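You operate a simulated robot arm through the tools that you are given. There is no shell and no other tool.

The job below is to be done with a simulated two-armed robot. You get a single attempt, and the scene is never put back.

TASK
Set the tool rest, lower the shield and give the buffer a trial run.
Fine: the gap gauge reads 3 mm or less and the shield is down before the start; it ends off.

The check looks at the end state, three seconds after you hand in, the way a careful person would. Anything else that was tipped, shoved, dropped, spilled or broken makes it a failure.

THE ROBOT
Two 7-joint arms with three-finger grippers on one trunk that stands fixed in place. Base frame: the origin is at the foot of the trunk, x ahead of it, y to its left, z up; the work surface is at about z = 880. Readings come in mm, degrees, newtons and seconds.
The left shoulder is at [70, 165, 1238], the right one opposite. With the tool pointing down near the work surface each hand reaches from about 360 to 880 mm from the base axis, measured 20 degrees to its own side. Payload 3.91 kg a hand.
Tool frame (each hand has its own): the origin (TCP) lies between the finger pads and is the grasp point; the fingertips stand 30 mm ahead of it; z points along the fingers, y is the line along which they close. The gripper opens to 116 mm; its body begins 73 mm behind the TCP.
Orientation is told as [roll, pitch, yaw] about the base's x, y, z axes, in that order, counted from this pose: with the fingers straight down and closing along the base's y, the tool's x points along the base's -x, its y along +y and its z along -z.

THE INTERFACE
- The arms move only by the tool drive_tool. It takes "left_motion", "right_motion" or both (then of equal length, played together; a hand with none holds still); each is text: rows parted by semicolons, each of 7 numbers parted by spaces: the turn, a rotation vector about the base's x, y, z in degrees, then the shift along the base's x, y, z in mm, then the finger opening in mm, from 0 to 116. In form: rx ry rz dx dy dz hand; .... A call has 1 to 20 rows; each row shifts and turns the commanded pose from where the row before left it. Rows are played at 5 a second. More than 50 mm and 8.6 degrees between two rows, or a gripper value outside its range, and nothing of the call is played. Where a pose cannot be reached the arm comes as near as it can. A force on the tool above 50 N (or 10 N above the force at the start of the call, whichever is more), or a blocked arm, ends the call early, and 0.2 s more pass. The fingers move at their own pace (about 153 mm/s each) and stop on an object; they squeeze with about 41 N. The grip force told is the motor's: it shows also when the fingers shut on nothing. Time passes only in rows, and 0.2 s behind the last, so rows that do not move let the fingers close. The reply holds the time, the measured pose of the TCP, the force on the tool along the base axes, the opening and the grip force, in the units named above and with some noise, with the torque about the TCP (base axes, N m) and any sound that the robot's microphone picked up.
- Cameras (640 x 400 px; columns grow to the right, rows downward): "scene" is now at [129.7, -37.3, 1554.2]; the picture's right is [-0.42, -0.91, 0.00], its down [-0.52, 0.24, -0.82] and it looks along [0.74, -0.34, -0.58] (base axes); focal length 257 px, centre (320, 200). "left" rides on the left gripper at [75, 17, -88] in its tool frame; the picture's right is [-0.22, 0.97, 0.00], its down [-0.70, -0.16, -0.70] and it looks along [-0.68, -0.16, 0.71] (tool axes); focal length 247 px, centre (320, 200). "right" rides on the right gripper at [52, 56, -88] in its tool frame; the picture's right is [-0.73, 0.68, 0.00], its down [-0.49, -0.52, -0.70] and it looks along [-0.48, -0.51, 0.71] (tool axes); focal length 247 px, centre (320, 200). There is no depth. A picture from a camera that has moved, and an enlarged one, comes with that camera's place and axes in the base frame and with its lens.
- capture(camera): a new picture of that camera. The clock stands still meanwhile.
- raise_lower(by): slides the trunk up (or, below 0, down) by that many mm; the arms and the scene camera ride with it, the base frame stays. It gives what a move gives, with no picture.
- pan_tilt(pan, tilt): turns the head with the scene camera to pan (to the left, within 86 degrees either way) and tilt (down, from -29 to 69), counted from straight ahead of the robot. It gives what a move gives.
- inspect(camera, box): a new picture of the part [left, top, right, bottom] of that camera's present view, enlarged. The clock stands still meanwhile.
- job_done(): hands the job in; it is judged then, once.

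Nothing tells you positions but the pictures and the camera data. Unless the task says otherwise, let go and move clear before handing in.

The tools are called after "Call:" by a JSON object that holds its "name" and its "arguments". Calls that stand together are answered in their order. drive_tool: Moves the arms, as the interface text tells. Its arguments: {"type":"object","properties":{"left_motion":{"type":"string"},"right_motion":{"type":"string"}},"required":[]} The other tools are called the same way: raise_lower (by) moves the trunk up or down; pan_tilt (pan, tilt) turns the head that bears the scene camera; capture (camera) takes a picture; inspect (camera, box) takes an enlarged picture of a part of a camera's view; job_done () hands the job in.

At the start:

```text
t: 0.0
left_tool_pos: [512.5, -34.2, 1383.4]
left_tcp_rot: [0.1, 0.0, 0.2]
left_force: [0.1, 1.1, -0.7]
left_ft_torque: [-0.02, 0.03, 0.01]
left_opening: 116.0
left_grip_force: 0.1
right_tool_pos: [452.4, -549.9, 1408.7]
right_tcp_rot: [0.0, 0.0, 0.1]
right_force: [-0.6, -0.7, -0.2]
right_ft_torque: [-0.03, 0.01, -0.02]
right_opening: 116.3
right_grip_force: 0.1
trunk travel left (down, up): [-775.0, 65.0]
head pan, tilt (commanded): [-25.0, 35.3]
```

scene: 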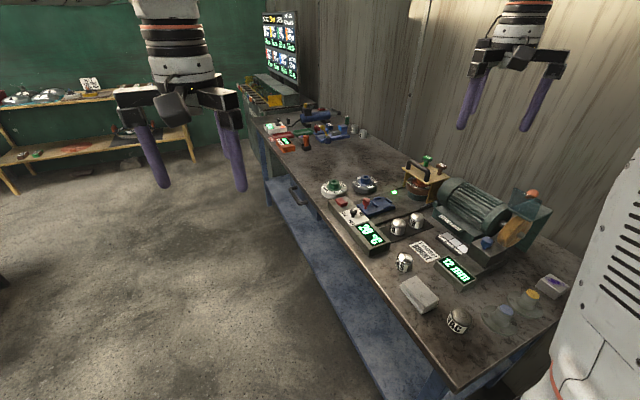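
right: 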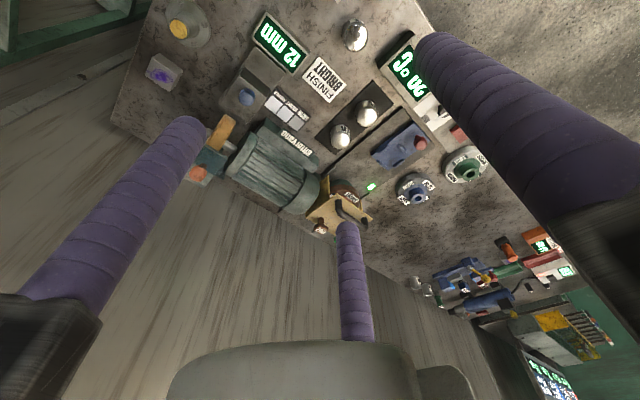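
left: 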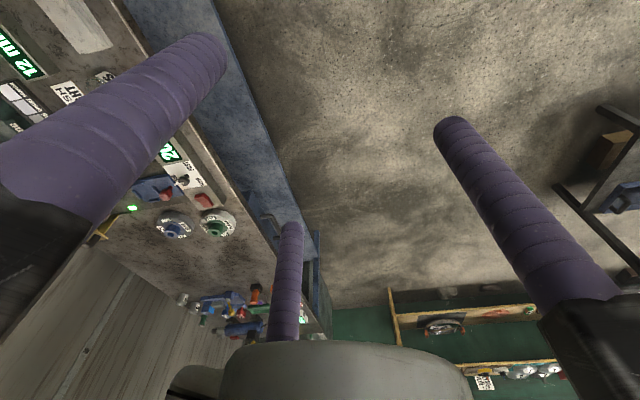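

I see a bench to the right with a motor/buffer unit, a "12 mm" gauge, dials and a number of small objects. First I'll look closer at it with enlarged views.

Call:
{"name": "inspect", "arguments": {"camera": "scene", "box": [400, 140, 600, 265]}}

Call:
{"name": "inspect", "arguments": {"camera": "scene", "box": [380, 220, 580, 345]}}

Call:
{"name": "inspect", "arguments": {"camera": "scene", "box": [300, 140, 460, 260]}}

Call:
{"name": "inspect", "arguments": {"camera": "right", "box": [130, 0, 410, 240]}}

```text
3.20 times, centred on (500, 202) of scene
camera zoom: at [129.7, -37.3, 1554.2], right [-0.42, -0.91, 0.0], down [-0.52, 0.24, -0.82], along [0.74, -0.34, -0.58], focal length 824 px, centre (-256, 192)
```

zoom: 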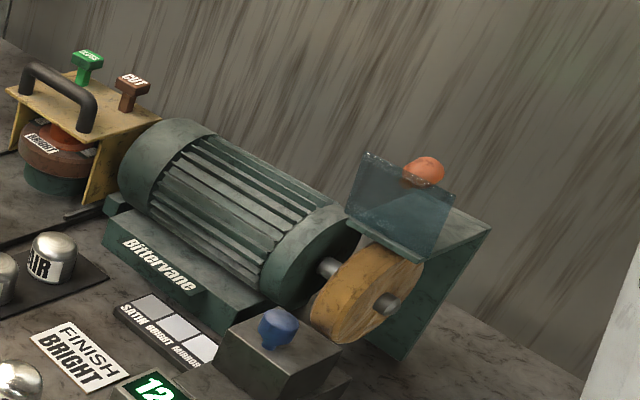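

```text
3.20 times, centred on (480, 282) of scene
camera zoom: at [129.7, -37.3, 1554.2], right [-0.42, -0.91, 0.0], down [-0.52, 0.24, -0.82], along [0.74, -0.34, -0.58], focal length 824 px, centre (-192, -64)
```

zoom: 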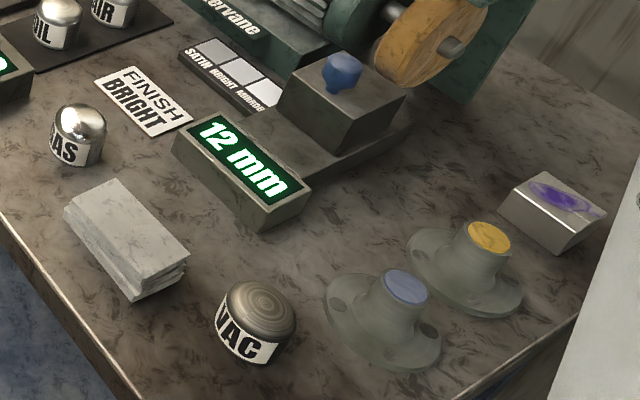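

```text
3.33 times, centred on (380, 200) of scene
camera zoom: at [129.7, -37.3, 1554.2], right [-0.42, -0.91, 0.0], down [-0.52, 0.24, -0.82], along [0.74, -0.34, -0.58], focal length 858 px, centre (120, 200)
```

zoom: 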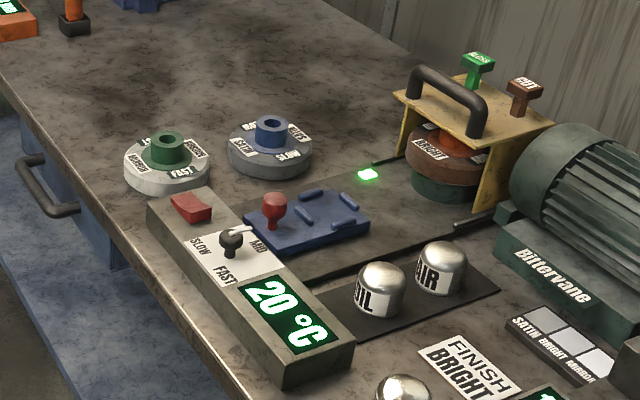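

```text
1.67 times, centred on (270, 120) of right
camera zoom: at [400.6, -495.9, 1496.6], right [0.73, 0.68, 0.0], down [0.49, -0.52, 0.7], along [0.48, -0.51, -0.71], focal length 412 px, centre (403, 333)
```

zoom: 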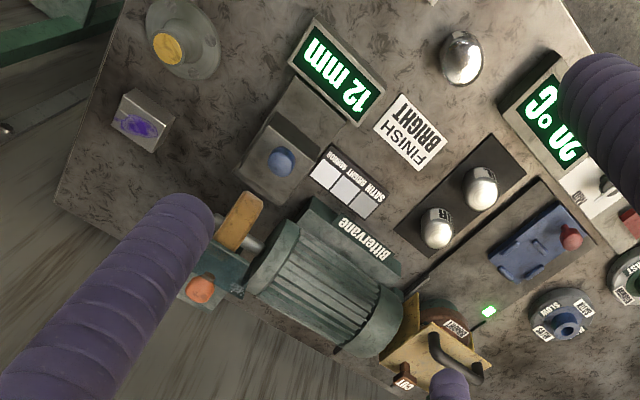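

The bench runs along y≈-390 and beyond on my right; the buffer wheel with its transparent shield (orange knob) sits around (430,-850), the tool rest with a blue knob in front of it, the gauge reads 12 mm. I'll turn the head to centre it for a sharper look.

Call:
{"name": "pan_tilt", "arguments": {"pan": -62, "tilt": 35}}

Call:
{"name": "capture", "arguments": {"camera": "scene"}}

Call:
{"name": "inspect", "arguments": {"camera": "scene", "box": [260, 130, 420, 230]}}

Call:
{"name": "inspect", "arguments": {"camera": "scene", "box": [140, 130, 300, 230]}}

```text
t: 1.0
left_tool_pos: [512.3, -34.0, 1383.3]
left_tcp_rot: [0.0, 0.0, 0.1]
left_force: [0.0, -0.2, 1.0]
left_ft_torque: [-0.01, 0.01, 0.02]
left_opening: 116.0
left_grip_force: 0.0
right_tool_pos: [453.1, -549.8, 1409.3]
right_tcp_rot: [-0.1, -0.1, 0.1]
right_force: [0.6, -0.5, -0.1]
right_ft_torque: [0.01, 0.0, 0.0]
right_opening: 115.9
right_grip_force: 0.1
trunk travel left (down, up): [-775.0, 65.0]
head pan, tilt (commanded): [-62.0, 35.0]
```

```text
taken
camera scene: at [91.5, -77.8, 1554.7], right [-0.88, -0.47, 0.0], down [-0.27, 0.51, -0.82], along [0.39, -0.72, -0.57], focal length 257 px, centre (320, 200)
```

scene: 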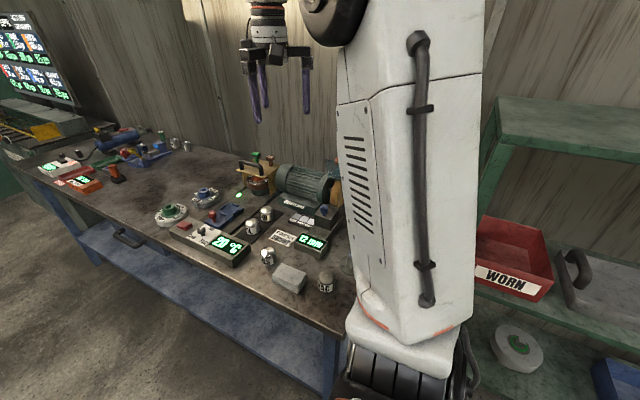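

```text
4.00 times, centred on (340, 180) of scene
camera zoom: at [91.5, -77.8, 1554.7], right [-0.88, -0.47, 0.0], down [-0.27, 0.51, -0.82], along [0.39, -0.72, -0.57], focal length 1030 px, centre (240, 280)
```

zoom: 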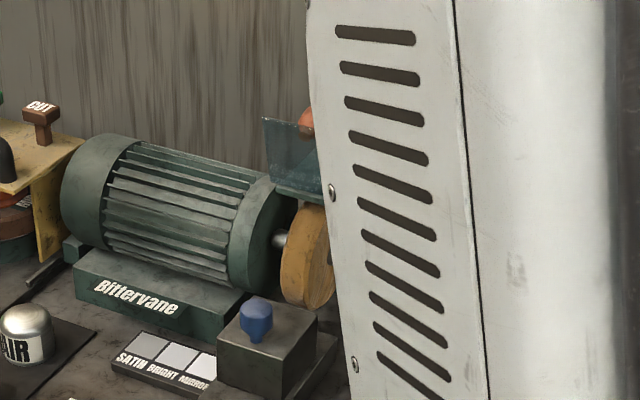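

```text
4.00 times, centred on (220, 180) of scene
camera zoom: at [91.5, -77.8, 1554.7], right [-0.88, -0.47, 0.0], down [-0.27, 0.51, -0.82], along [0.39, -0.72, -0.57], focal length 1030 px, centre (720, 280)
```

zoom: 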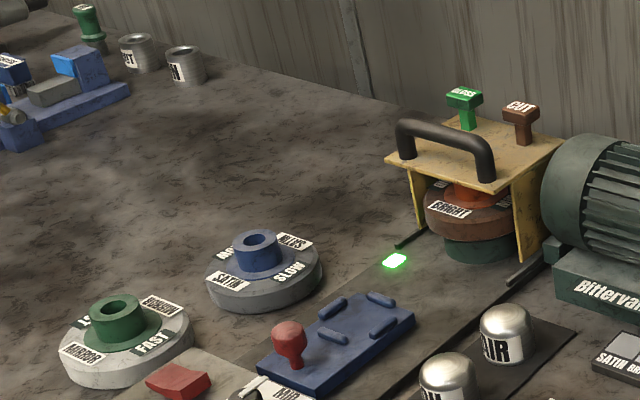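

The right arm partly hides the buffer from here; the control box (red rocker, SLOW/MID/FAST selector, 20 °C display) appears at roughly (780,-490). I'll bring the right-hand camera over it for a close look.

Call:
{"name": "drive_tool", "arguments": {"right_motion": "0 0 0 23.5 24 -32 116;0 0 0 23.5 24 -32 116;0 0 0 23.5 24 -32 116;0 0 0 23.5 24 -32 116;0 0 0 23.5 24 -32 116;0 0 0 23.5 24 -32 116;0 0 0 23.5 24 -32 116;0 0 0 23.5 24 -32 116"}}

Call:
{"name": "capture", "arguments": {"camera": "right"}}

Call:
{"name": "capture", "arguments": {"camera": "scene"}}

```text
t: 2.8
left_tool_pos: [514.6, -34.5, 1381.9]
left_tcp_rot: [-0.1, 0.1, 0.0]
left_force: [0.2, -0.2, -0.5]
left_ft_torque: [0.0, 0.01, -0.01]
left_opening: 115.8
left_grip_force: 0.1
right_tool_pos: [644.6, -356.7, 1151.5]
right_tcp_rot: [-0.1, 0.2, 0.0]
right_force: [0.7, 1.3, -0.1]
right_ft_torque: [0.03, 0.01, 0.02]
right_opening: 116.0
right_grip_force: 0.0
trunk travel left (down, up): [-775.0, 65.0]
head pan, tilt (commanded): [-62.0, 35.0]
```

```text
taken
camera right: at [591.7, -302.7, 1239.5], right [0.73, 0.68, 0.0], down [0.49, -0.52, 0.7], along [0.48, -0.51, -0.71], focal length 247 px, centre (320, 200)
```

right: 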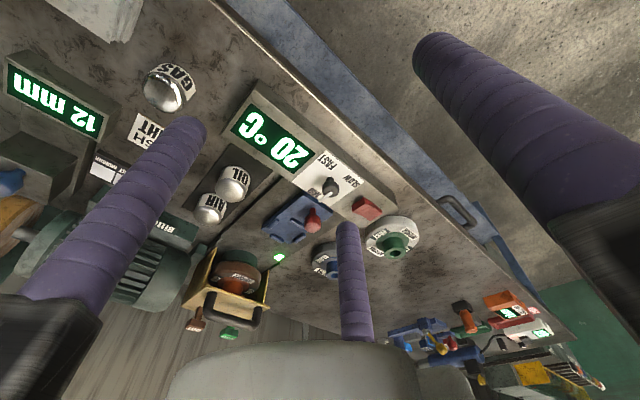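

```text
taken
camera scene: at [93.9, -77.5, 1554.6], right [-0.88, -0.47, 0.0], down [-0.27, 0.51, -0.82], along [0.38, -0.72, -0.57], focal length 257 px, centre (320, 200)
```

scene: 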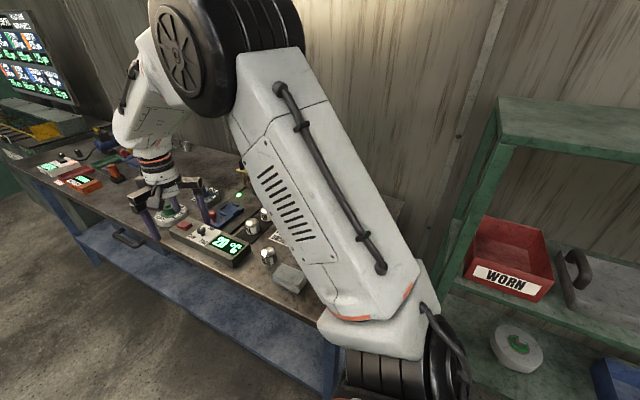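

Call:
{"name": "inspect", "arguments": {"camera": "right", "box": [200, 80, 440, 260]}}

Call:
{"name": "inspect", "arguments": {"camera": "right", "box": [180, 180, 300, 350]}}

Call:
{"name": "inspect", "arguments": {"camera": "right", "box": [380, 280, 600, 400]}}

Call:
{"name": "inspect", "arguments": {"camera": "scene", "box": [0, 10, 90, 110]}}

```text
2.22 times, centred on (320, 170) of right
camera zoom: at [591.7, -302.7, 1239.5], right [0.73, 0.68, 0.0], down [0.49, -0.52, 0.7], along [0.48, -0.51, -0.71], focal length 549 px, centre (320, 267)
```

zoom: 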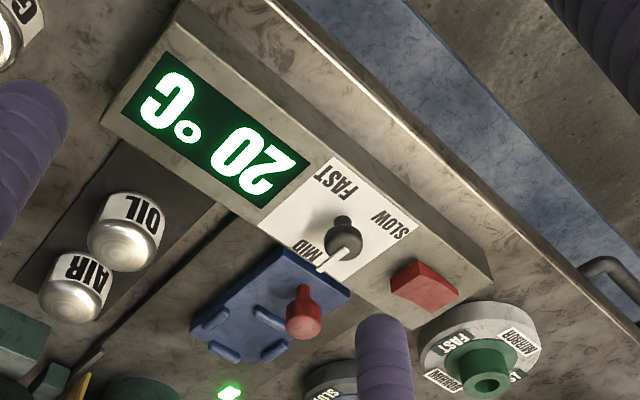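

```text
2.35 times, centred on (240, 265) of right
camera zoom: at [591.7, -302.7, 1239.5], right [0.73, 0.68, 0.0], down [0.49, -0.52, 0.7], along [0.48, -0.51, -0.71], focal length 581 px, centre (508, 47)
```

zoom: 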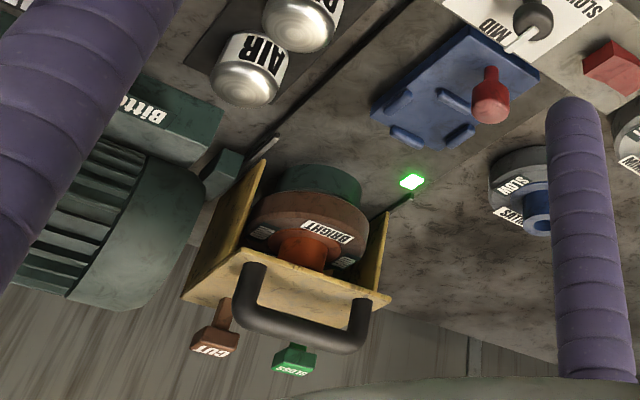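

```text
2.91 times, centred on (490, 340) of right
camera zoom: at [591.7, -302.7, 1239.5], right [0.73, 0.68, 0.0], down [0.49, -0.52, 0.7], along [0.48, -0.51, -0.71], focal length 718 px, centre (-174, -207)
```

zoom: 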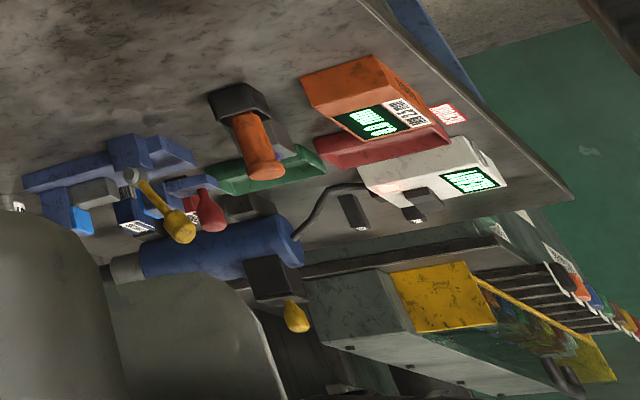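

```text
4.00 times, centred on (45, 60) of scene
camera zoom: at [93.9, -77.5, 1554.6], right [-0.88, -0.47, 0.0], down [-0.27, 0.51, -0.82], along [0.38, -0.72, -0.57], focal length 1030 px, centre (1420, 760)
```

zoom: 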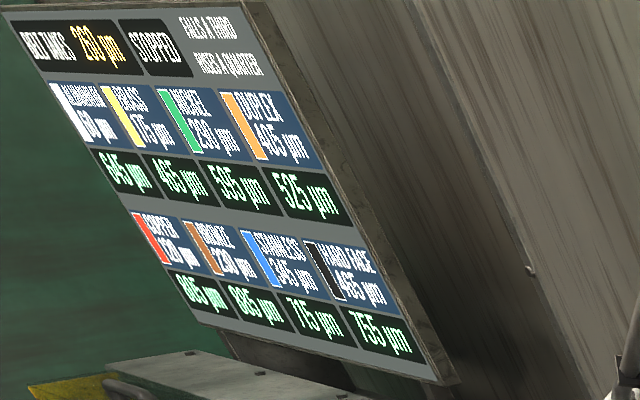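

The selector points to MID and the red part next to it looks like a rocker switch at about (880,-485). Next I look closely at the tool rest, gauge and shield with the right-hand camera.

Call:
{"name": "drive_tool", "arguments": {"right_motion": "0 0 0 -33 -25 0 116;0 0 0 -33 -25 0 116;0 0 0 -33 -25 0 116;0 0 0 -33 -25 0 116;0 0 0 -33 -25 0 116;0 0 0 -33 -25 0 116;0 0 0 -33 -25 0 116;0 0 0 -33 -25 0 116;0 0 0 -33 -25 0 116"}}

Call:
{"name": "capture", "arguments": {"camera": "right"}}

Call:
{"name": "capture", "arguments": {"camera": "scene"}}

```text
t: 4.8
left_tool_pos: [511.5, -35.1, 1382.8]
left_tcp_rot: [0.1, 0.0, 0.1]
left_force: [0.2, 0.1, -0.7]
left_ft_torque: [0.01, -0.01, 0.02]
left_opening: 115.9
left_grip_force: 0.1
right_tool_pos: [340.5, -584.9, 1152.4]
right_tcp_rot: [-0.1, -0.1, 0.1]
right_force: [-0.6, -0.8, 0.4]
right_ft_torque: [0.0, -0.05, -0.03]
right_opening: 115.9
right_grip_force: 0.0
trunk travel left (down, up): [-775.0, 65.0]
head pan, tilt (commanded): [-62.0, 35.0]
```

```text
taken
camera right: at [289.1, -529.2, 1240.4], right [0.73, 0.68, 0.0], down [0.49, -0.52, 0.7], along [0.48, -0.51, -0.71], focal length 247 px, centre (320, 200)
```

right: 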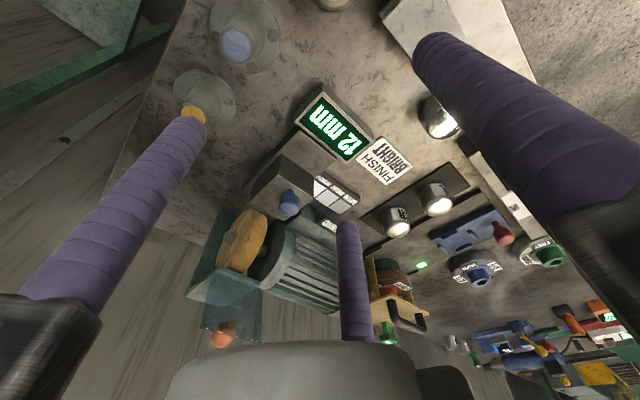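

```text
taken
camera scene: at [90.1, -78.4, 1554.8], right [-0.88, -0.47, 0.0], down [-0.27, 0.51, -0.82], along [0.39, -0.72, -0.57], focal length 257 px, centre (320, 200)
```

scene: 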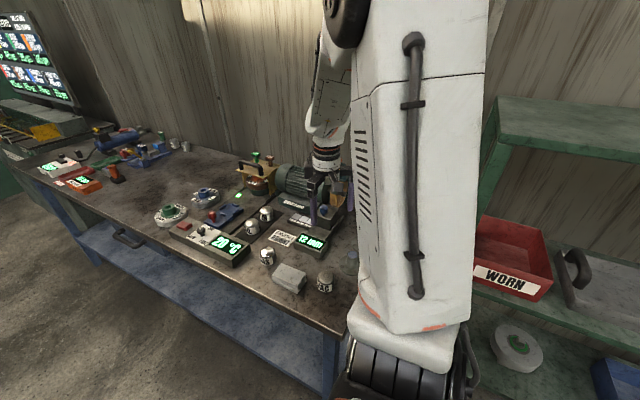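

Call:
{"name": "inspect", "arguments": {"camera": "right", "box": [180, 80, 380, 205]}}

Call:
{"name": "inspect", "arguments": {"camera": "right", "box": [170, 170, 350, 360]}}

```text
3.20 times, centred on (280, 142) of right
camera zoom: at [289.1, -529.2, 1240.4], right [0.73, 0.68, 0.0], down [0.49, -0.52, 0.7], along [0.48, -0.51, -0.71], focal length 790 px, centre (448, 384)
```

zoom: 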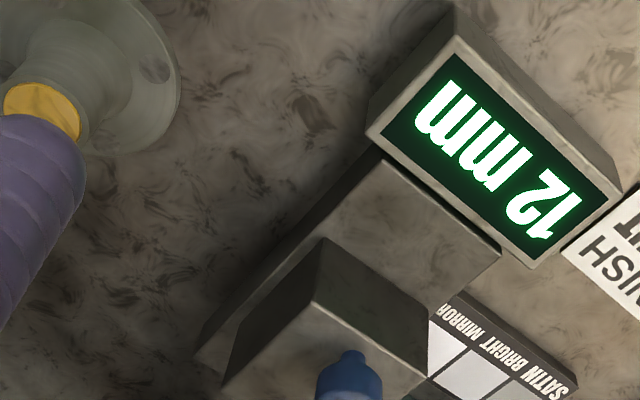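

```text
2.11 times, centred on (260, 265) of right
camera zoom: at [289.1, -529.2, 1240.4], right [0.73, 0.68, 0.0], down [0.49, -0.52, 0.7], along [0.48, -0.51, -0.71], focal length 520 px, centre (446, 63)
```

zoom: 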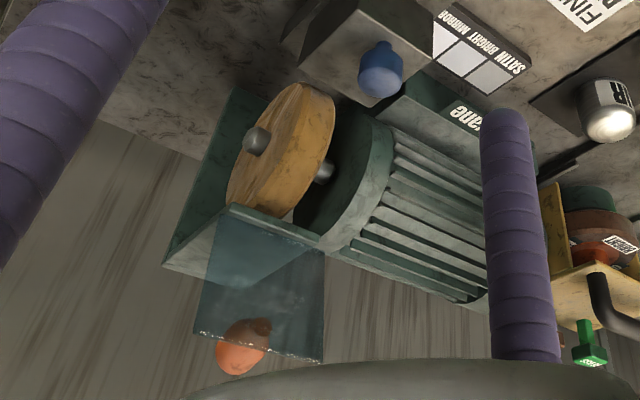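

The orange shield knob is near (431,-860,1136), with the shield hinged at about z=1058, standing up; the blue ball knob of the tool rest is near (430,-745,990). I turn the head back toward the middle to check whether the rest and gauge stay visible while the arm is here.

Call:
{"name": "pan_tilt", "arguments": {"pan": -40, "tilt": 40}}

Call:
{"name": "capture", "arguments": {"camera": "scene"}}

Call:
{"name": "inspect", "arguments": {"camera": "scene", "box": [340, 100, 500, 220]}}

```text
t: 5.7
left_tool_pos: [512.0, -34.1, 1381.7]
left_tcp_rot: [0.0, -0.1, 0.1]
left_force: [-1.3, 0.2, 0.1]
left_ft_torque: [0.0, -0.01, -0.02]
left_opening: 115.7
left_grip_force: 0.1
right_tool_pos: [343.2, -582.3, 1151.4]
right_tcp_rot: [-0.1, -0.1, 0.2]
right_force: [-1.1, 0.6, 0.1]
right_ft_torque: [0.03, 0.02, 0.02]
right_opening: 116.0
right_grip_force: 0.0
trunk travel left (down, up): [-775.0, 65.0]
head pan, tilt (commanded): [-40.0, 40.0]
```

```text
taken
camera scene: at [115.4, -54.7, 1547.1], right [-0.64, -0.77, 0.0], down [-0.49, 0.41, -0.77], along [0.59, -0.49, -0.64], focal length 257 px, centre (320, 200)
```

scene: 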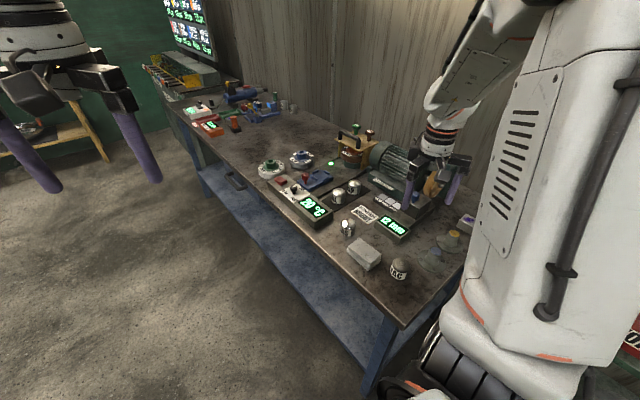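

```text
3.33 times, centred on (420, 160) of scene
camera zoom: at [115.4, -54.7, 1547.1], right [-0.64, -0.77, 0.0], down [-0.49, 0.41, -0.77], along [0.59, -0.49, -0.64], focal length 858 px, centre (-13, 333)
```

zoom: 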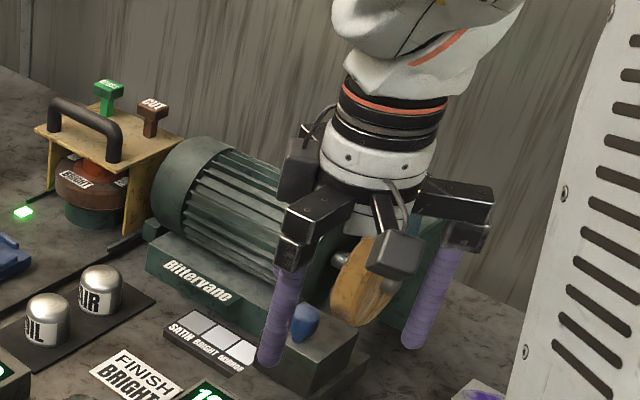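

The gauge stays visible from this head angle. I close the right fingers here, in free air, to see the closed fingertip shape and get a clear view of the rest.

Call:
{"name": "drive_tool", "arguments": {"right_motion": "0 0 0 0 0 0 0;0 0 0 0 0 0 0;0 0 0 0 0 0 0"}}

Call:
{"name": "capture", "arguments": {"camera": "right"}}

Call:
{"name": "inspect", "arguments": {"camera": "right", "box": [180, 120, 360, 250]}}

Call:
{"name": "inspect", "arguments": {"camera": "scene", "box": [380, 140, 500, 240]}}

```text
t: 6.5
left_tool_pos: [512.8, -34.3, 1382.8]
left_tcp_rot: [0.0, 0.0, 0.1]
left_force: [1.0, 0.7, 0.0]
left_ft_torque: [-0.01, 0.02, 0.01]
left_opening: 115.7
left_grip_force: 0.0
right_tool_pos: [342.8, -583.8, 1151.8]
right_tcp_rot: [0.0, 0.0, 0.1]
right_force: [0.8, 0.2, 0.4]
right_ft_torque: [-0.01, -0.01, -0.01]
right_opening: 9.1
right_grip_force: 41.1
trunk travel left (down, up): [-775.0, 65.0]
head pan, tilt (commanded): [-40.0, 40.0]
```

```text
taken
camera right: at [290.3, -528.7, 1240.3], right [0.73, 0.68, 0.0], down [0.49, -0.52, 0.7], along [0.48, -0.51, -0.71], focal length 247 px, centre (320, 200)
```

right: 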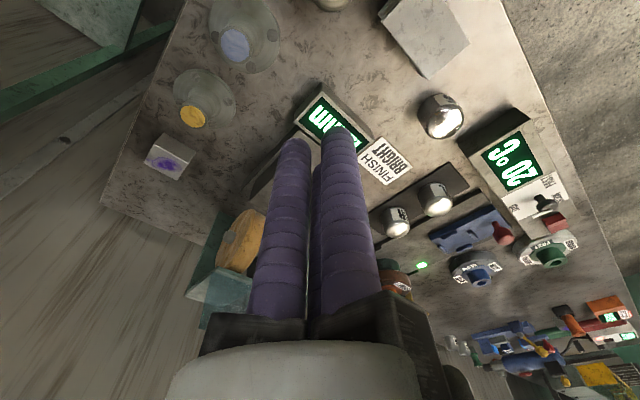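

```text
3.08 times, centred on (270, 185) of right
camera zoom: at [290.3, -528.7, 1240.3], right [0.73, 0.68, 0.0], down [0.49, -0.52, 0.7], along [0.48, -0.51, -0.71], focal length 760 px, centre (474, 246)
```

zoom: 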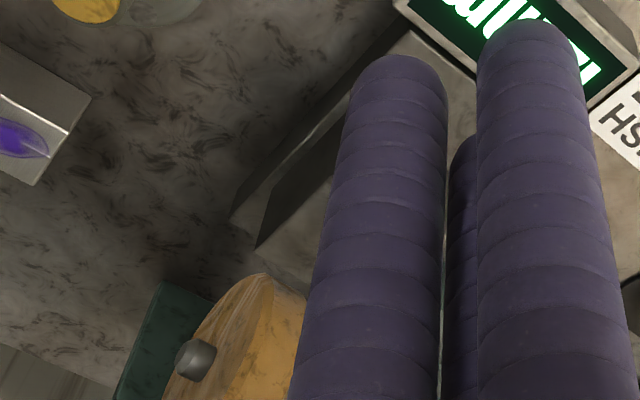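

```text
4.00 times, centred on (440, 190) of scene
camera zoom: at [115.0, -54.8, 1547.2], right [-0.64, -0.77, 0.0], down [-0.49, 0.41, -0.77], along [0.59, -0.49, -0.64], focal length 1030 px, centre (-160, 240)
```

zoom: 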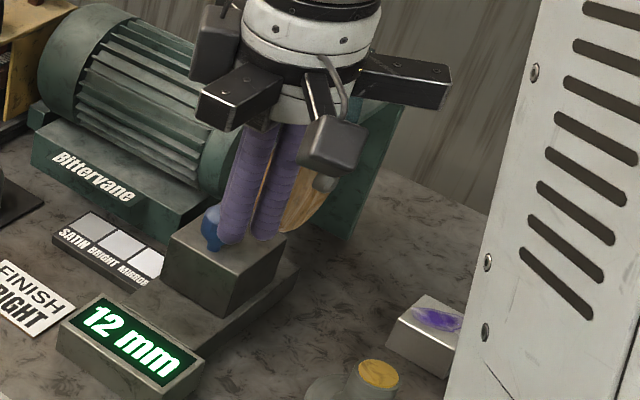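

The closed fingertips form a cluster of about 25 mm radius. I take tighter enlargements of the rest, box and gauge to measure their edges before approaching.

Call:
{"name": "inspect", "arguments": {"camera": "scene", "box": [390, 175, 462, 220]}}

Call:
{"name": "inspect", "arguments": {"camera": "scene", "box": [430, 135, 502, 180]}}

```text
8.89 times, centred on (426, 198) of scene
camera zoom: at [115.0, -54.8, 1547.2], right [-0.64, -0.77, 0.0], down [-0.49, 0.41, -0.77], along [0.59, -0.49, -0.64], focal length 2288 px, centre (-622, 222)
```

zoom: 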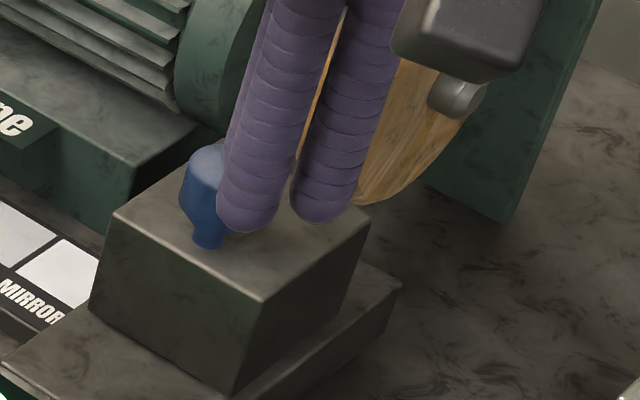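

```text
8.89 times, centred on (466, 158) of scene
camera zoom: at [115.0, -54.8, 1547.2], right [-0.64, -0.77, 0.0], down [-0.49, 0.41, -0.77], along [0.59, -0.49, -0.64], focal length 2288 px, centre (-978, 578)
```

zoom: 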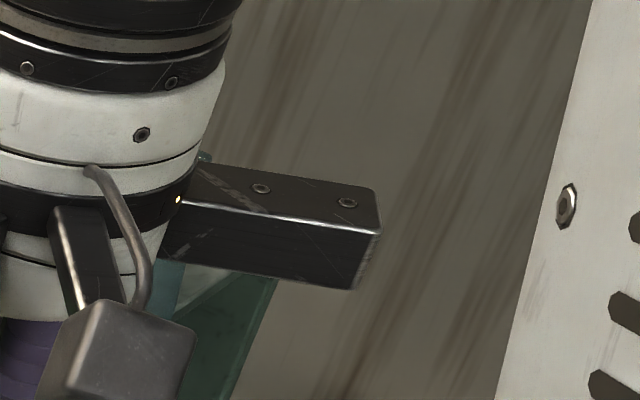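

The rest is a 68 mm box (x 393–462, y −728 to −796, top z≈965) with the blue ball knob at about (429,-744,990), 12 mm short of the wheel. I'll bring the closed fingers in front of the knob at a safe height, then check alignment.

Call:
{"name": "drive_tool", "arguments": {"right_motion": "0 0 0 21.5 -25.3 -23 0;0 0 0 21.5 -25.3 -23 0;0 0 0 21.5 -25.3 -23 0;0 0 0 21.5 -25.3 -23 0"}}

Call:
{"name": "capture", "arguments": {"camera": "scene"}}

Call:
{"name": "inspect", "arguments": {"camera": "scene", "box": [370, 150, 466, 230]}}

Call:
{"name": "capture", "arguments": {"camera": "right"}}

```text
t: 7.5
left_tool_pos: [515.0, -38.9, 1381.7]
left_tcp_rot: [0.1, 0.1, 0.1]
left_force: [0.3, -0.3, 0.0]
left_ft_torque: [0.01, 0.06, -0.01]
left_opening: 116.2
left_grip_force: 0.2
right_tool_pos: [429.5, -690.1, 1057.4]
right_tcp_rot: [0.0, 0.1, 0.1]
right_force: [0.5, -0.8, -0.2]
right_ft_torque: [0.03, 0.04, -0.02]
right_opening: 9.2
right_grip_force: 41.2
trunk travel left (down, up): [-775.0, 65.0]
head pan, tilt (commanded): [-40.0, 40.0]
```

```text
taken
camera scene: at [117.6, -57.9, 1546.8], right [-0.64, -0.77, 0.0], down [-0.49, 0.41, -0.76], along [0.59, -0.49, -0.65], focal length 257 px, centre (320, 200)
```

scene: 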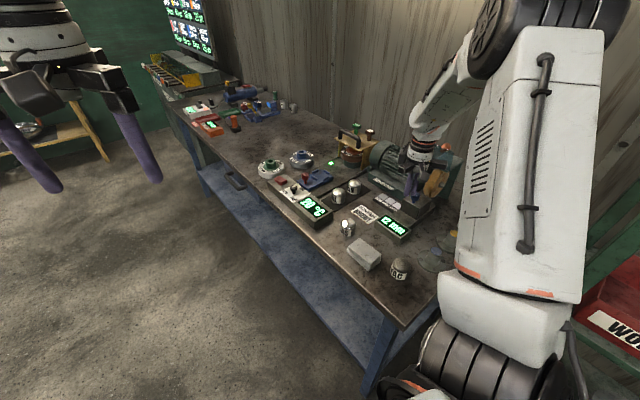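

```text
5.00 times, centred on (418, 190) of scene
camera zoom: at [117.6, -57.9, 1546.8], right [-0.64, -0.77, 0.0], down [-0.49, 0.41, -0.76], along [0.59, -0.49, -0.65], focal length 1287 px, centre (-170, 250)
```

zoom: 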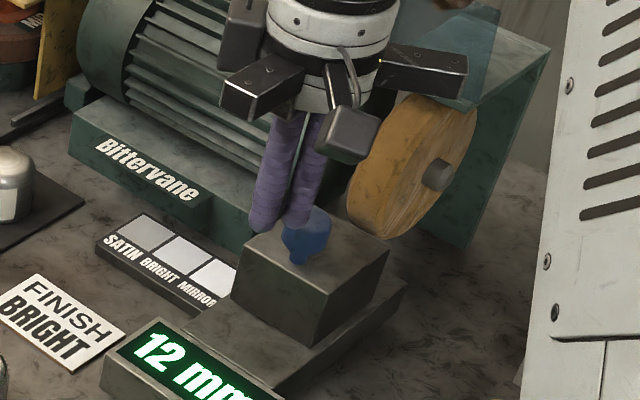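

```text
taken
camera right: at [376.8, -635.0, 1145.3], right [0.73, 0.68, 0.0], down [0.49, -0.52, 0.7], along [0.48, -0.51, -0.72], focal length 247 px, centre (320, 200)
```

right: 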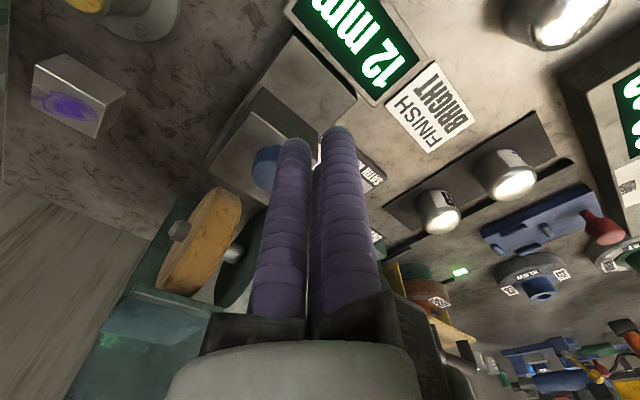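

The closed fingers are lined up in front of (on the robot side of) the blue knob. I go down to knob height and then creep toward the knob.

Call:
{"name": "drive_tool", "arguments": {"right_motion": "0 0 0 0 0 -18 0;0 0 0 0 0 -18 0;0 0 0 0 0 -18 0"}}

Call:
{"name": "inspect", "arguments": {"camera": "scene", "box": [370, 150, 466, 230]}}

Call:
{"name": "capture", "arguments": {"camera": "right"}}

```text
t: 8.3
left_tool_pos: [512.4, -35.0, 1382.7]
left_tcp_rot: [0.1, 0.0, 0.1]
left_force: [0.4, 0.5, 0.2]
left_ft_torque: [0.0, 0.01, -0.03]
left_opening: 116.0
left_grip_force: 0.1
right_tool_pos: [429.7, -686.0, 1007.1]
right_tcp_rot: [-0.1, -0.1, 0.0]
right_force: [0.3, -0.5, 0.1]
right_ft_torque: [0.01, 0.0, -0.03]
right_opening: 8.9
right_grip_force: 41.1
trunk travel left (down, up): [-775.0, 65.0]
head pan, tilt (commanded): [-40.0, 40.0]
```

```text
5.00 times, centred on (418, 190) of scene
camera zoom: at [115.2, -55.1, 1547.2], right [-0.64, -0.77, 0.0], down [-0.49, 0.41, -0.77], along [0.59, -0.49, -0.64], focal length 1287 px, centre (-170, 250)
```

zoom: 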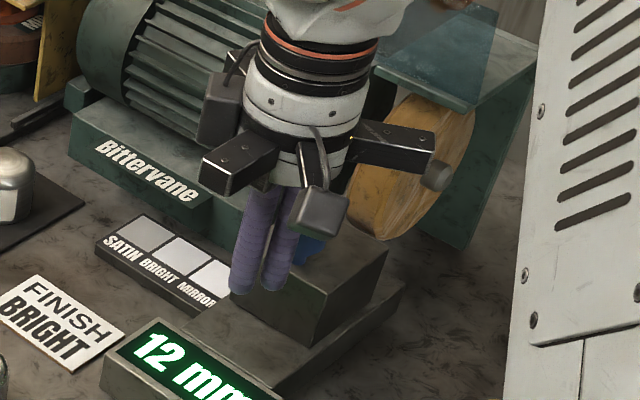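

```text
taken
camera right: at [376.7, -630.8, 1094.7], right [0.73, 0.68, 0.0], down [0.49, -0.52, 0.7], along [0.48, -0.51, -0.71], focal length 247 px, centre (320, 200)
```

right: 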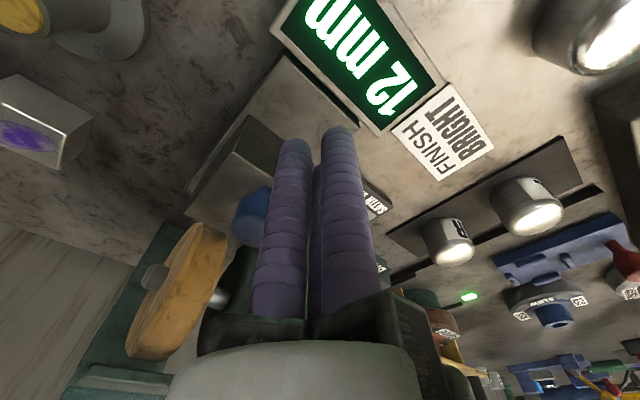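

The knob sits just beyond the fingers, at their height. I lower 4 mm more and creep toward the knob in small steps, watching the force.

Call:
{"name": "drive_tool", "arguments": {"right_motion": "0 0 0 0 -4 -2 0;0 0 0 0 -4 -2 0;0 0 0 0 -4 0 0;0 0 0 0 -4 0 0;0 0 0 0 -3 0 0;0 0 0 0 -3 0 0"}}

Call:
{"name": "inspect", "arguments": {"camera": "scene", "box": [370, 160, 466, 240]}}

Call:
{"name": "capture", "arguments": {"camera": "right"}}

```text
t: 9.7
left_tool_pos: [512.0, -34.1, 1381.8]
left_tcp_rot: [0.1, 0.0, 0.1]
left_force: [0.1, 0.6, 0.5]
left_ft_torque: [0.02, 0.01, -0.02]
left_opening: 116.0
left_grip_force: 0.0
right_tool_pos: [431.3, -706.5, 1003.7]
right_tcp_rot: [-0.1, 0.0, 0.1]
right_force: [-0.1, 0.4, 0.9]
right_ft_torque: [0.01, 0.01, -0.02]
right_opening: 9.1
right_grip_force: 41.0
trunk travel left (down, up): [-775.0, 65.0]
head pan, tilt (commanded): [-40.0, 40.0]
```

```text
5.00 times, centred on (418, 200) of scene
camera zoom: at [115.1, -54.8, 1547.2], right [-0.64, -0.77, 0.0], down [-0.49, 0.41, -0.77], along [0.59, -0.49, -0.64], focal length 1287 px, centre (-170, 200)
```

zoom: 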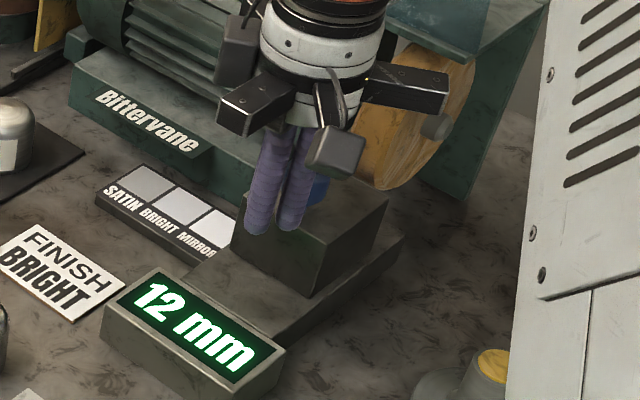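

```text
taken
camera right: at [378.3, -651.0, 1091.0], right [0.73, 0.68, 0.0], down [0.49, -0.52, 0.7], along [0.48, -0.51, -0.71], focal length 247 px, centre (320, 200)
```

right: 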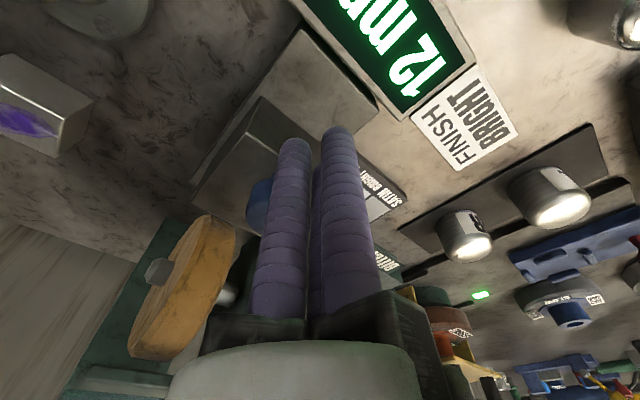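

No contact yet; the knob is only a few mm from the fingers and the gauge still reads 12 mm. I continue in 2 mm steps.

Call:
{"name": "drive_tool", "arguments": {"right_motion": "0 0 0 -1 -2 0 0;0 0 0 0 -2 0 0;0 0 0 0 -2 0 0;0 0 0 0 -2 0 0;0 0 0 0 -2 0 0;0 0 0 0 0 0 0"}}

Call:
{"name": "inspect", "arguments": {"camera": "scene", "box": [370, 160, 466, 240]}}

```text
t: 11.1
left_tool_pos: [512.1, -34.4, 1381.1]
left_tcp_rot: [0.0, 0.0, 0.1]
left_force: [0.1, 0.6, -0.1]
left_ft_torque: [0.02, -0.02, -0.01]
left_opening: 116.1
left_grip_force: 0.0
right_tool_pos: [430.1, -715.7, 1003.4]
right_tcp_rot: [0.0, 0.0, 0.1]
right_force: [-1.1, -0.1, 0.4]
right_ft_torque: [0.0, 0.0, 0.03]
right_opening: 9.3
right_grip_force: 41.8
trunk travel left (down, up): [-775.0, 65.0]
head pan, tilt (commanded): [-40.0, 40.0]
```

```text
5.00 times, centred on (418, 200) of scene
camera zoom: at [115.2, -54.8, 1547.1], right [-0.64, -0.77, 0.0], down [-0.49, 0.41, -0.77], along [0.59, -0.49, -0.64], focal length 1287 px, centre (-170, 200)
```

zoom: 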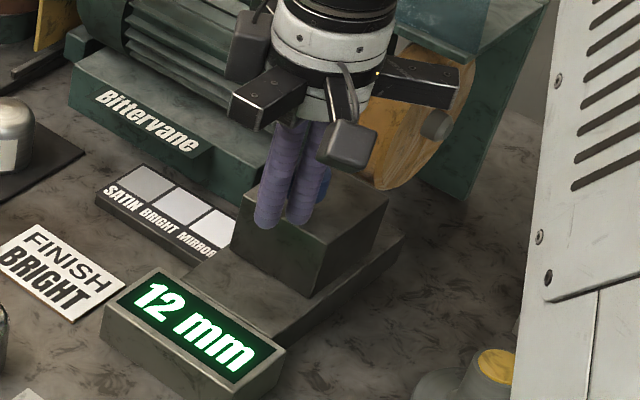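

Still no contact force and 12 mm shown. I keep creeping.

Call:
{"name": "drive_tool", "arguments": {"right_motion": "0 0 0 0 -2 0 0;0 0 0 0 -2 0 0;0 0 0 0 0 0 0"}}

Call:
{"name": "inspect", "arguments": {"camera": "scene", "box": [370, 160, 466, 240]}}

Call:
{"name": "inspect", "arguments": {"camera": "right", "box": [180, 80, 380, 260]}}

```text
t: 11.9
left_tool_pos: [512.0, -33.7, 1382.8]
left_tcp_rot: [0.0, 0.0, 0.1]
left_force: [-0.3, 0.6, 0.1]
left_ft_torque: [-0.03, -0.01, 0.04]
left_opening: 116.3
left_grip_force: 0.1
right_tool_pos: [429.6, -721.0, 1003.4]
right_tcp_rot: [-0.2, 0.0, 0.0]
right_force: [1.2, 1.0, 0.2]
right_ft_torque: [0.01, -0.04, 0.05]
right_opening: 9.1
right_grip_force: 40.9
trunk travel left (down, up): [-775.0, 65.0]
head pan, tilt (commanded): [-40.0, 40.0]
```

```text
5.00 times, centred on (418, 200) of scene
camera zoom: at [115.4, -54.5, 1547.1], right [-0.64, -0.77, 0.0], down [-0.49, 0.41, -0.77], along [0.59, -0.49, -0.64], focal length 1287 px, centre (-170, 200)
```

zoom: 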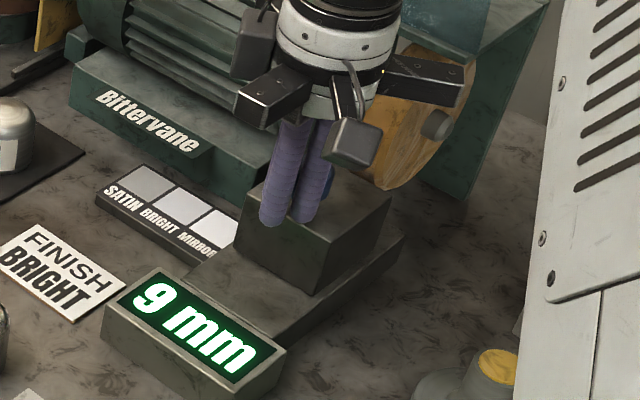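

```text
2.22 times, centred on (280, 170) of right
camera zoom: at [377.1, -665.8, 1090.7], right [0.73, 0.68, 0.0], down [0.49, -0.52, 0.7], along [0.48, -0.51, -0.71], focal length 549 px, centre (409, 267)
```

zoom: 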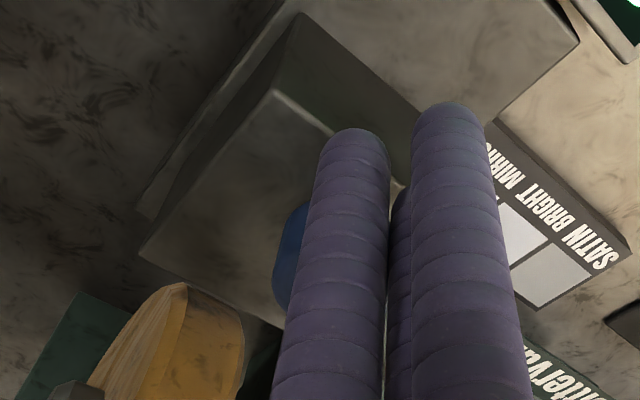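

The rest slides easily: the gauge now reads 9 mm. I push 7 mm more in small steps, aiming for about 2 mm.

Call:
{"name": "drive_tool", "arguments": {"right_motion": "0 0 0 0 -2 0 0;0 0 0 0 -2 0 0;0 0 0 0 -1 0 0;0 0 0 0 0 0 0;0 0 0 0 0 0 0"}}

Call:
{"name": "inspect", "arguments": {"camera": "scene", "box": [370, 160, 466, 240]}}

```text
t: 13.1
left_tool_pos: [511.8, -35.6, 1381.3]
left_tcp_rot: [0.0, 0.1, 0.1]
left_force: [0.4, -0.1, 0.1]
left_ft_torque: [0.03, 0.02, -0.01]
left_opening: 116.2
left_grip_force: 0.1
right_tool_pos: [428.9, -727.6, 1002.6]
right_tcp_rot: [0.0, 0.1, 0.0]
right_force: [-0.4, 0.8, -1.1]
right_ft_torque: [0.04, 0.0, 0.06]
right_opening: 9.1
right_grip_force: 41.5
trunk travel left (down, up): [-775.0, 65.0]
head pan, tilt (commanded): [-40.0, 40.0]
```

```text
5.00 times, centred on (418, 200) of scene
camera zoom: at [115.2, -54.7, 1547.1], right [-0.64, -0.77, 0.0], down [-0.49, 0.41, -0.77], along [0.59, -0.49, -0.64], focal length 1287 px, centre (-170, 200)
```

zoom: 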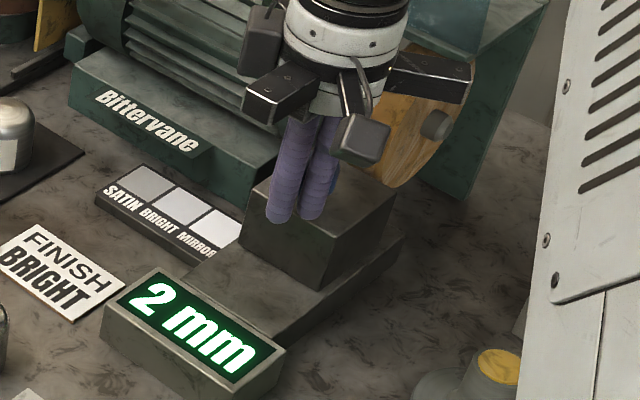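

The gauge reads 2 mm, so the rest is set. I back straight off the knob, then rise clear and look again.

Call:
{"name": "drive_tool", "arguments": {"right_motion": "0 0 0 0 10 0 0;0 0 0 0 20 0 0;0 0 0 0 20 20 0;0 0 0 -10 15 40 0;0 0 0 -15 15 40 0;0 0 0 -15 10 40 0;0 0 0 -15 0 40 0;0 0 0 -15 0 30 0"}}

Call:
{"name": "inspect", "arguments": {"camera": "scene", "box": [370, 140, 490, 240]}}

Call:
{"name": "capture", "arguments": {"camera": "right"}}

```text
t: 14.9
left_tool_pos: [512.0, -32.6, 1383.0]
left_tcp_rot: [0.0, -0.1, 0.1]
left_force: [-0.8, 1.0, -0.4]
left_ft_torque: [-0.04, -0.04, 0.01]
left_opening: 116.0
left_grip_force: 0.1
right_tool_pos: [357.6, -634.8, 1212.8]
right_tcp_rot: [0.1, -0.1, 0.2]
right_force: [0.1, 0.4, -0.5]
right_ft_torque: [0.01, -0.03, 0.01]
right_opening: 8.9
right_grip_force: 41.1
trunk travel left (down, up): [-775.0, 65.0]
head pan, tilt (commanded): [-40.0, 40.0]
```

```text
4.00 times, centred on (430, 190) of scene
camera zoom: at [114.5, -53.4, 1547.2], right [-0.64, -0.77, 0.0], down [-0.49, 0.41, -0.77], along [0.59, -0.49, -0.64], focal length 1030 px, centre (-120, 240)
```

zoom: 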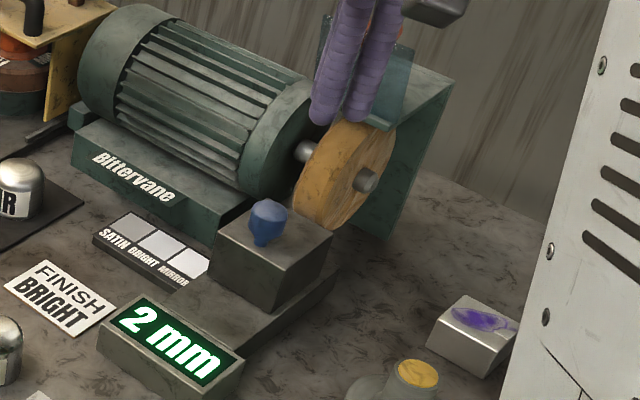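

```text
taken
camera right: at [303.9, -579.6, 1302.3], right [0.73, 0.68, 0.0], down [0.49, -0.52, 0.7], along [0.48, -0.51, -0.71], focal length 247 px, centre (320, 200)
```

right: 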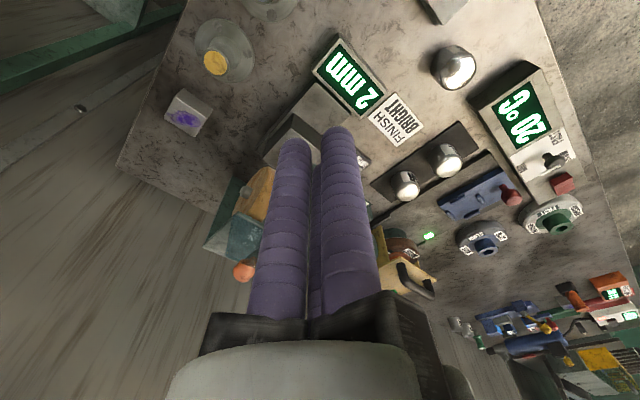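

The gauge holds at 2 mm with the hand clear. Now I open the fingers to see the shield and its orange knob, and measure them from a couple of positions.

Call:
{"name": "drive_tool", "arguments": {"right_motion": "0 0 0 0 0 0 116;0 0 0 0 0 0 116;0 0 0 0 0 0 116"}}

Call:
{"name": "capture", "arguments": {"camera": "right"}}

Call:
{"name": "inspect", "arguments": {"camera": "right", "box": [180, 160, 340, 300]}}

Call:
{"name": "inspect", "arguments": {"camera": "scene", "box": [410, 130, 490, 200]}}

```text
t: 15.7
left_tool_pos: [512.1, -35.2, 1381.8]
left_tcp_rot: [0.0, 0.1, 0.0]
left_force: [-0.1, 1.0, 0.1]
left_ft_torque: [0.0, 0.01, 0.03]
left_opening: 115.7
left_grip_force: 0.0
right_tool_pos: [358.1, -636.1, 1213.2]
right_tcp_rot: [0.0, 0.0, 0.0]
right_force: [0.4, 0.3, 0.8]
right_ft_torque: [0.0, 0.05, 0.03]
right_opening: 116.0
right_grip_force: 0.1
trunk travel left (down, up): [-775.0, 65.0]
head pan, tilt (commanded): [-40.0, 40.0]
```

```text
taken
camera right: at [304.7, -581.4, 1301.2], right [0.73, 0.68, 0.0], down [0.49, -0.52, 0.7], along [0.48, -0.51, -0.71], focal length 247 px, centre (320, 200)
```

right: 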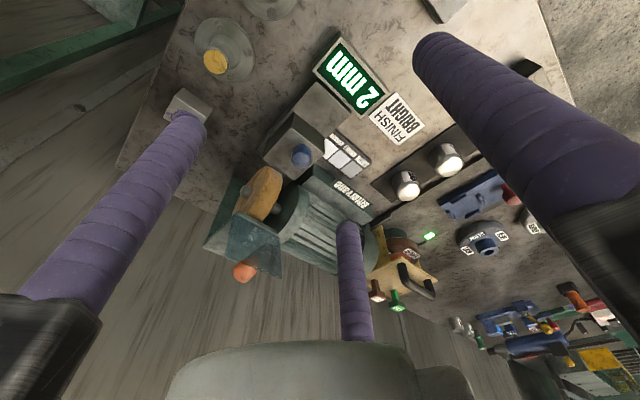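

```text
2.86 times, centred on (260, 230) of right
camera zoom: at [304.7, -581.4, 1301.2], right [0.73, 0.68, 0.0], down [0.49, -0.52, 0.7], along [0.48, -0.51, -0.71], focal length 706 px, centre (491, 114)
```

zoom: 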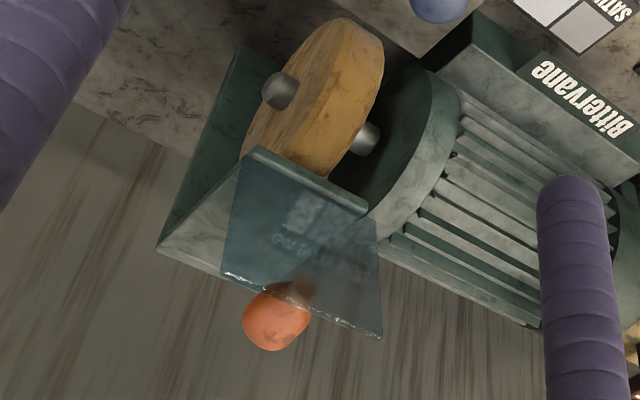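

```text
5.71 times, centred on (450, 165) of scene
camera zoom: at [115.2, -55.2, 1547.1], right [-0.64, -0.77, 0.0], down [-0.49, 0.41, -0.77], along [0.59, -0.49, -0.64], focal length 1471 px, centre (-423, 400)
```

zoom: 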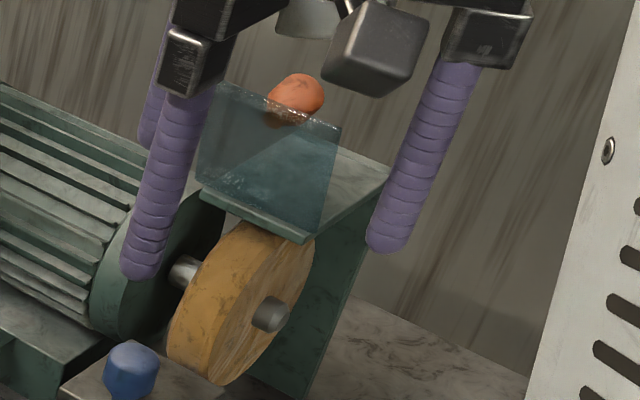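

The shield leans slightly forward from its hinge near (x 397–460, y≈-852, z≈1063), with the orange knob on its back side near (428,-850,1140). For a better side profile I move the right hand toward -x and look across.

Call:
{"name": "drive_tool", "arguments": {"right_motion": "0 0 0 -25.6 -24.8 -10 116;0 0 0 -25.6 -24.8 -10 116;0 0 0 -25.6 -24.8 -10 116;0 0 0 -25.6 -24.8 -10 116;0 0 0 -25.6 -24.8 -10 116;0 0 0 0 0 0 116"}}

Call:
{"name": "capture", "arguments": {"camera": "right"}}

Call:
{"name": "capture", "arguments": {"camera": "scene"}}

```text
t: 17.1
left_tool_pos: [511.6, -34.1, 1382.1]
left_tcp_rot: [-0.2, 0.0, 0.2]
left_force: [-0.3, 0.4, 0.7]
left_ft_torque: [0.0, 0.02, 0.01]
left_opening: 115.8
left_grip_force: 0.0
right_tool_pos: [229.6, -759.5, 1164.8]
right_tcp_rot: [0.0, 0.0, 0.1]
right_force: [0.3, 0.1, 0.5]
right_ft_torque: [0.01, 0.05, 0.0]
right_opening: 115.9
right_grip_force: 0.0
trunk travel left (down, up): [-775.0, 65.0]
head pan, tilt (commanded): [-40.0, 40.0]
```

```text
taken
camera right: at [177.0, -703.9, 1252.7], right [0.73, 0.68, 0.0], down [0.49, -0.52, 0.7], along [0.48, -0.51, -0.71], focal length 247 px, centre (320, 200)
```

right: 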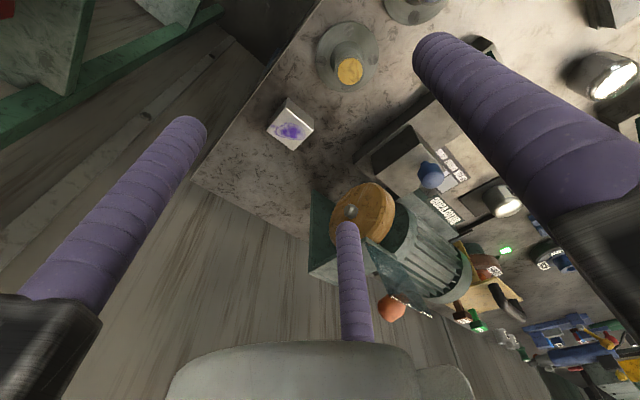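

```text
taken
camera scene: at [115.6, -53.8, 1547.1], right [-0.64, -0.77, 0.0], down [-0.49, 0.41, -0.77], along [0.59, -0.49, -0.64], focal length 257 px, centre (320, 200)
```

scene: 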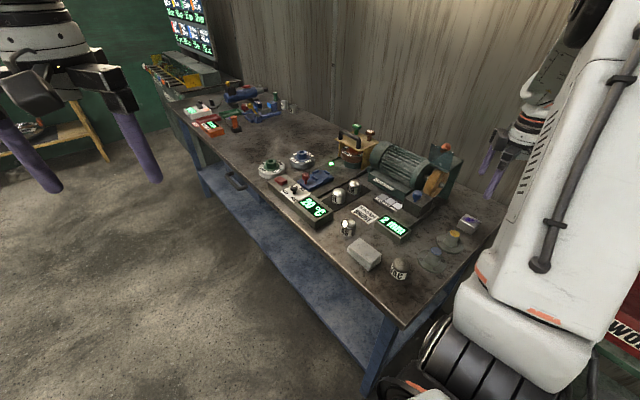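

Call:
{"name": "inspect", "arguments": {"camera": "right", "box": [300, 170, 460, 330]}}

Call:
{"name": "inspect", "arguments": {"camera": "scene", "box": [400, 130, 480, 200]}}

```text
2.50 times, centred on (380, 250) of right
camera zoom: at [177.0, -703.9, 1252.7], right [0.73, 0.68, 0.0], down [0.49, -0.52, 0.7], along [0.48, -0.51, -0.71], focal length 617 px, centre (170, 75)
```

zoom: 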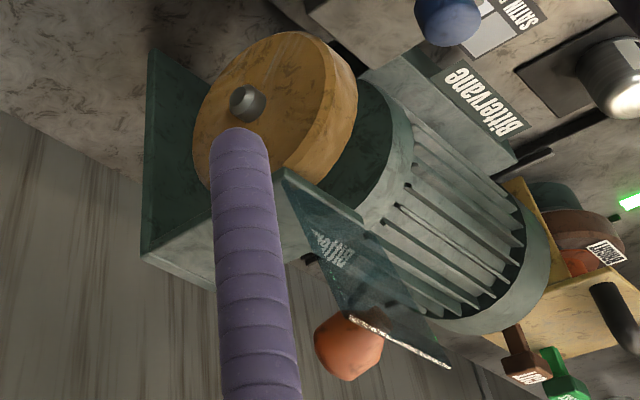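

```text
5.71 times, centred on (440, 165) of scene
camera zoom: at [115.6, -53.8, 1547.1], right [-0.64, -0.77, 0.0], down [-0.49, 0.41, -0.77], along [0.59, -0.49, -0.64], focal length 1471 px, centre (-366, 400)
```

zoom: 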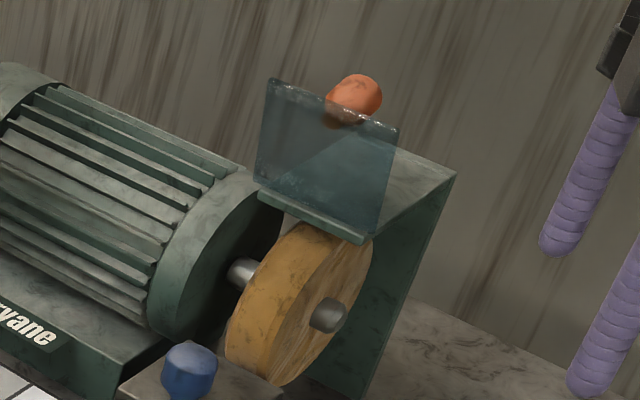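

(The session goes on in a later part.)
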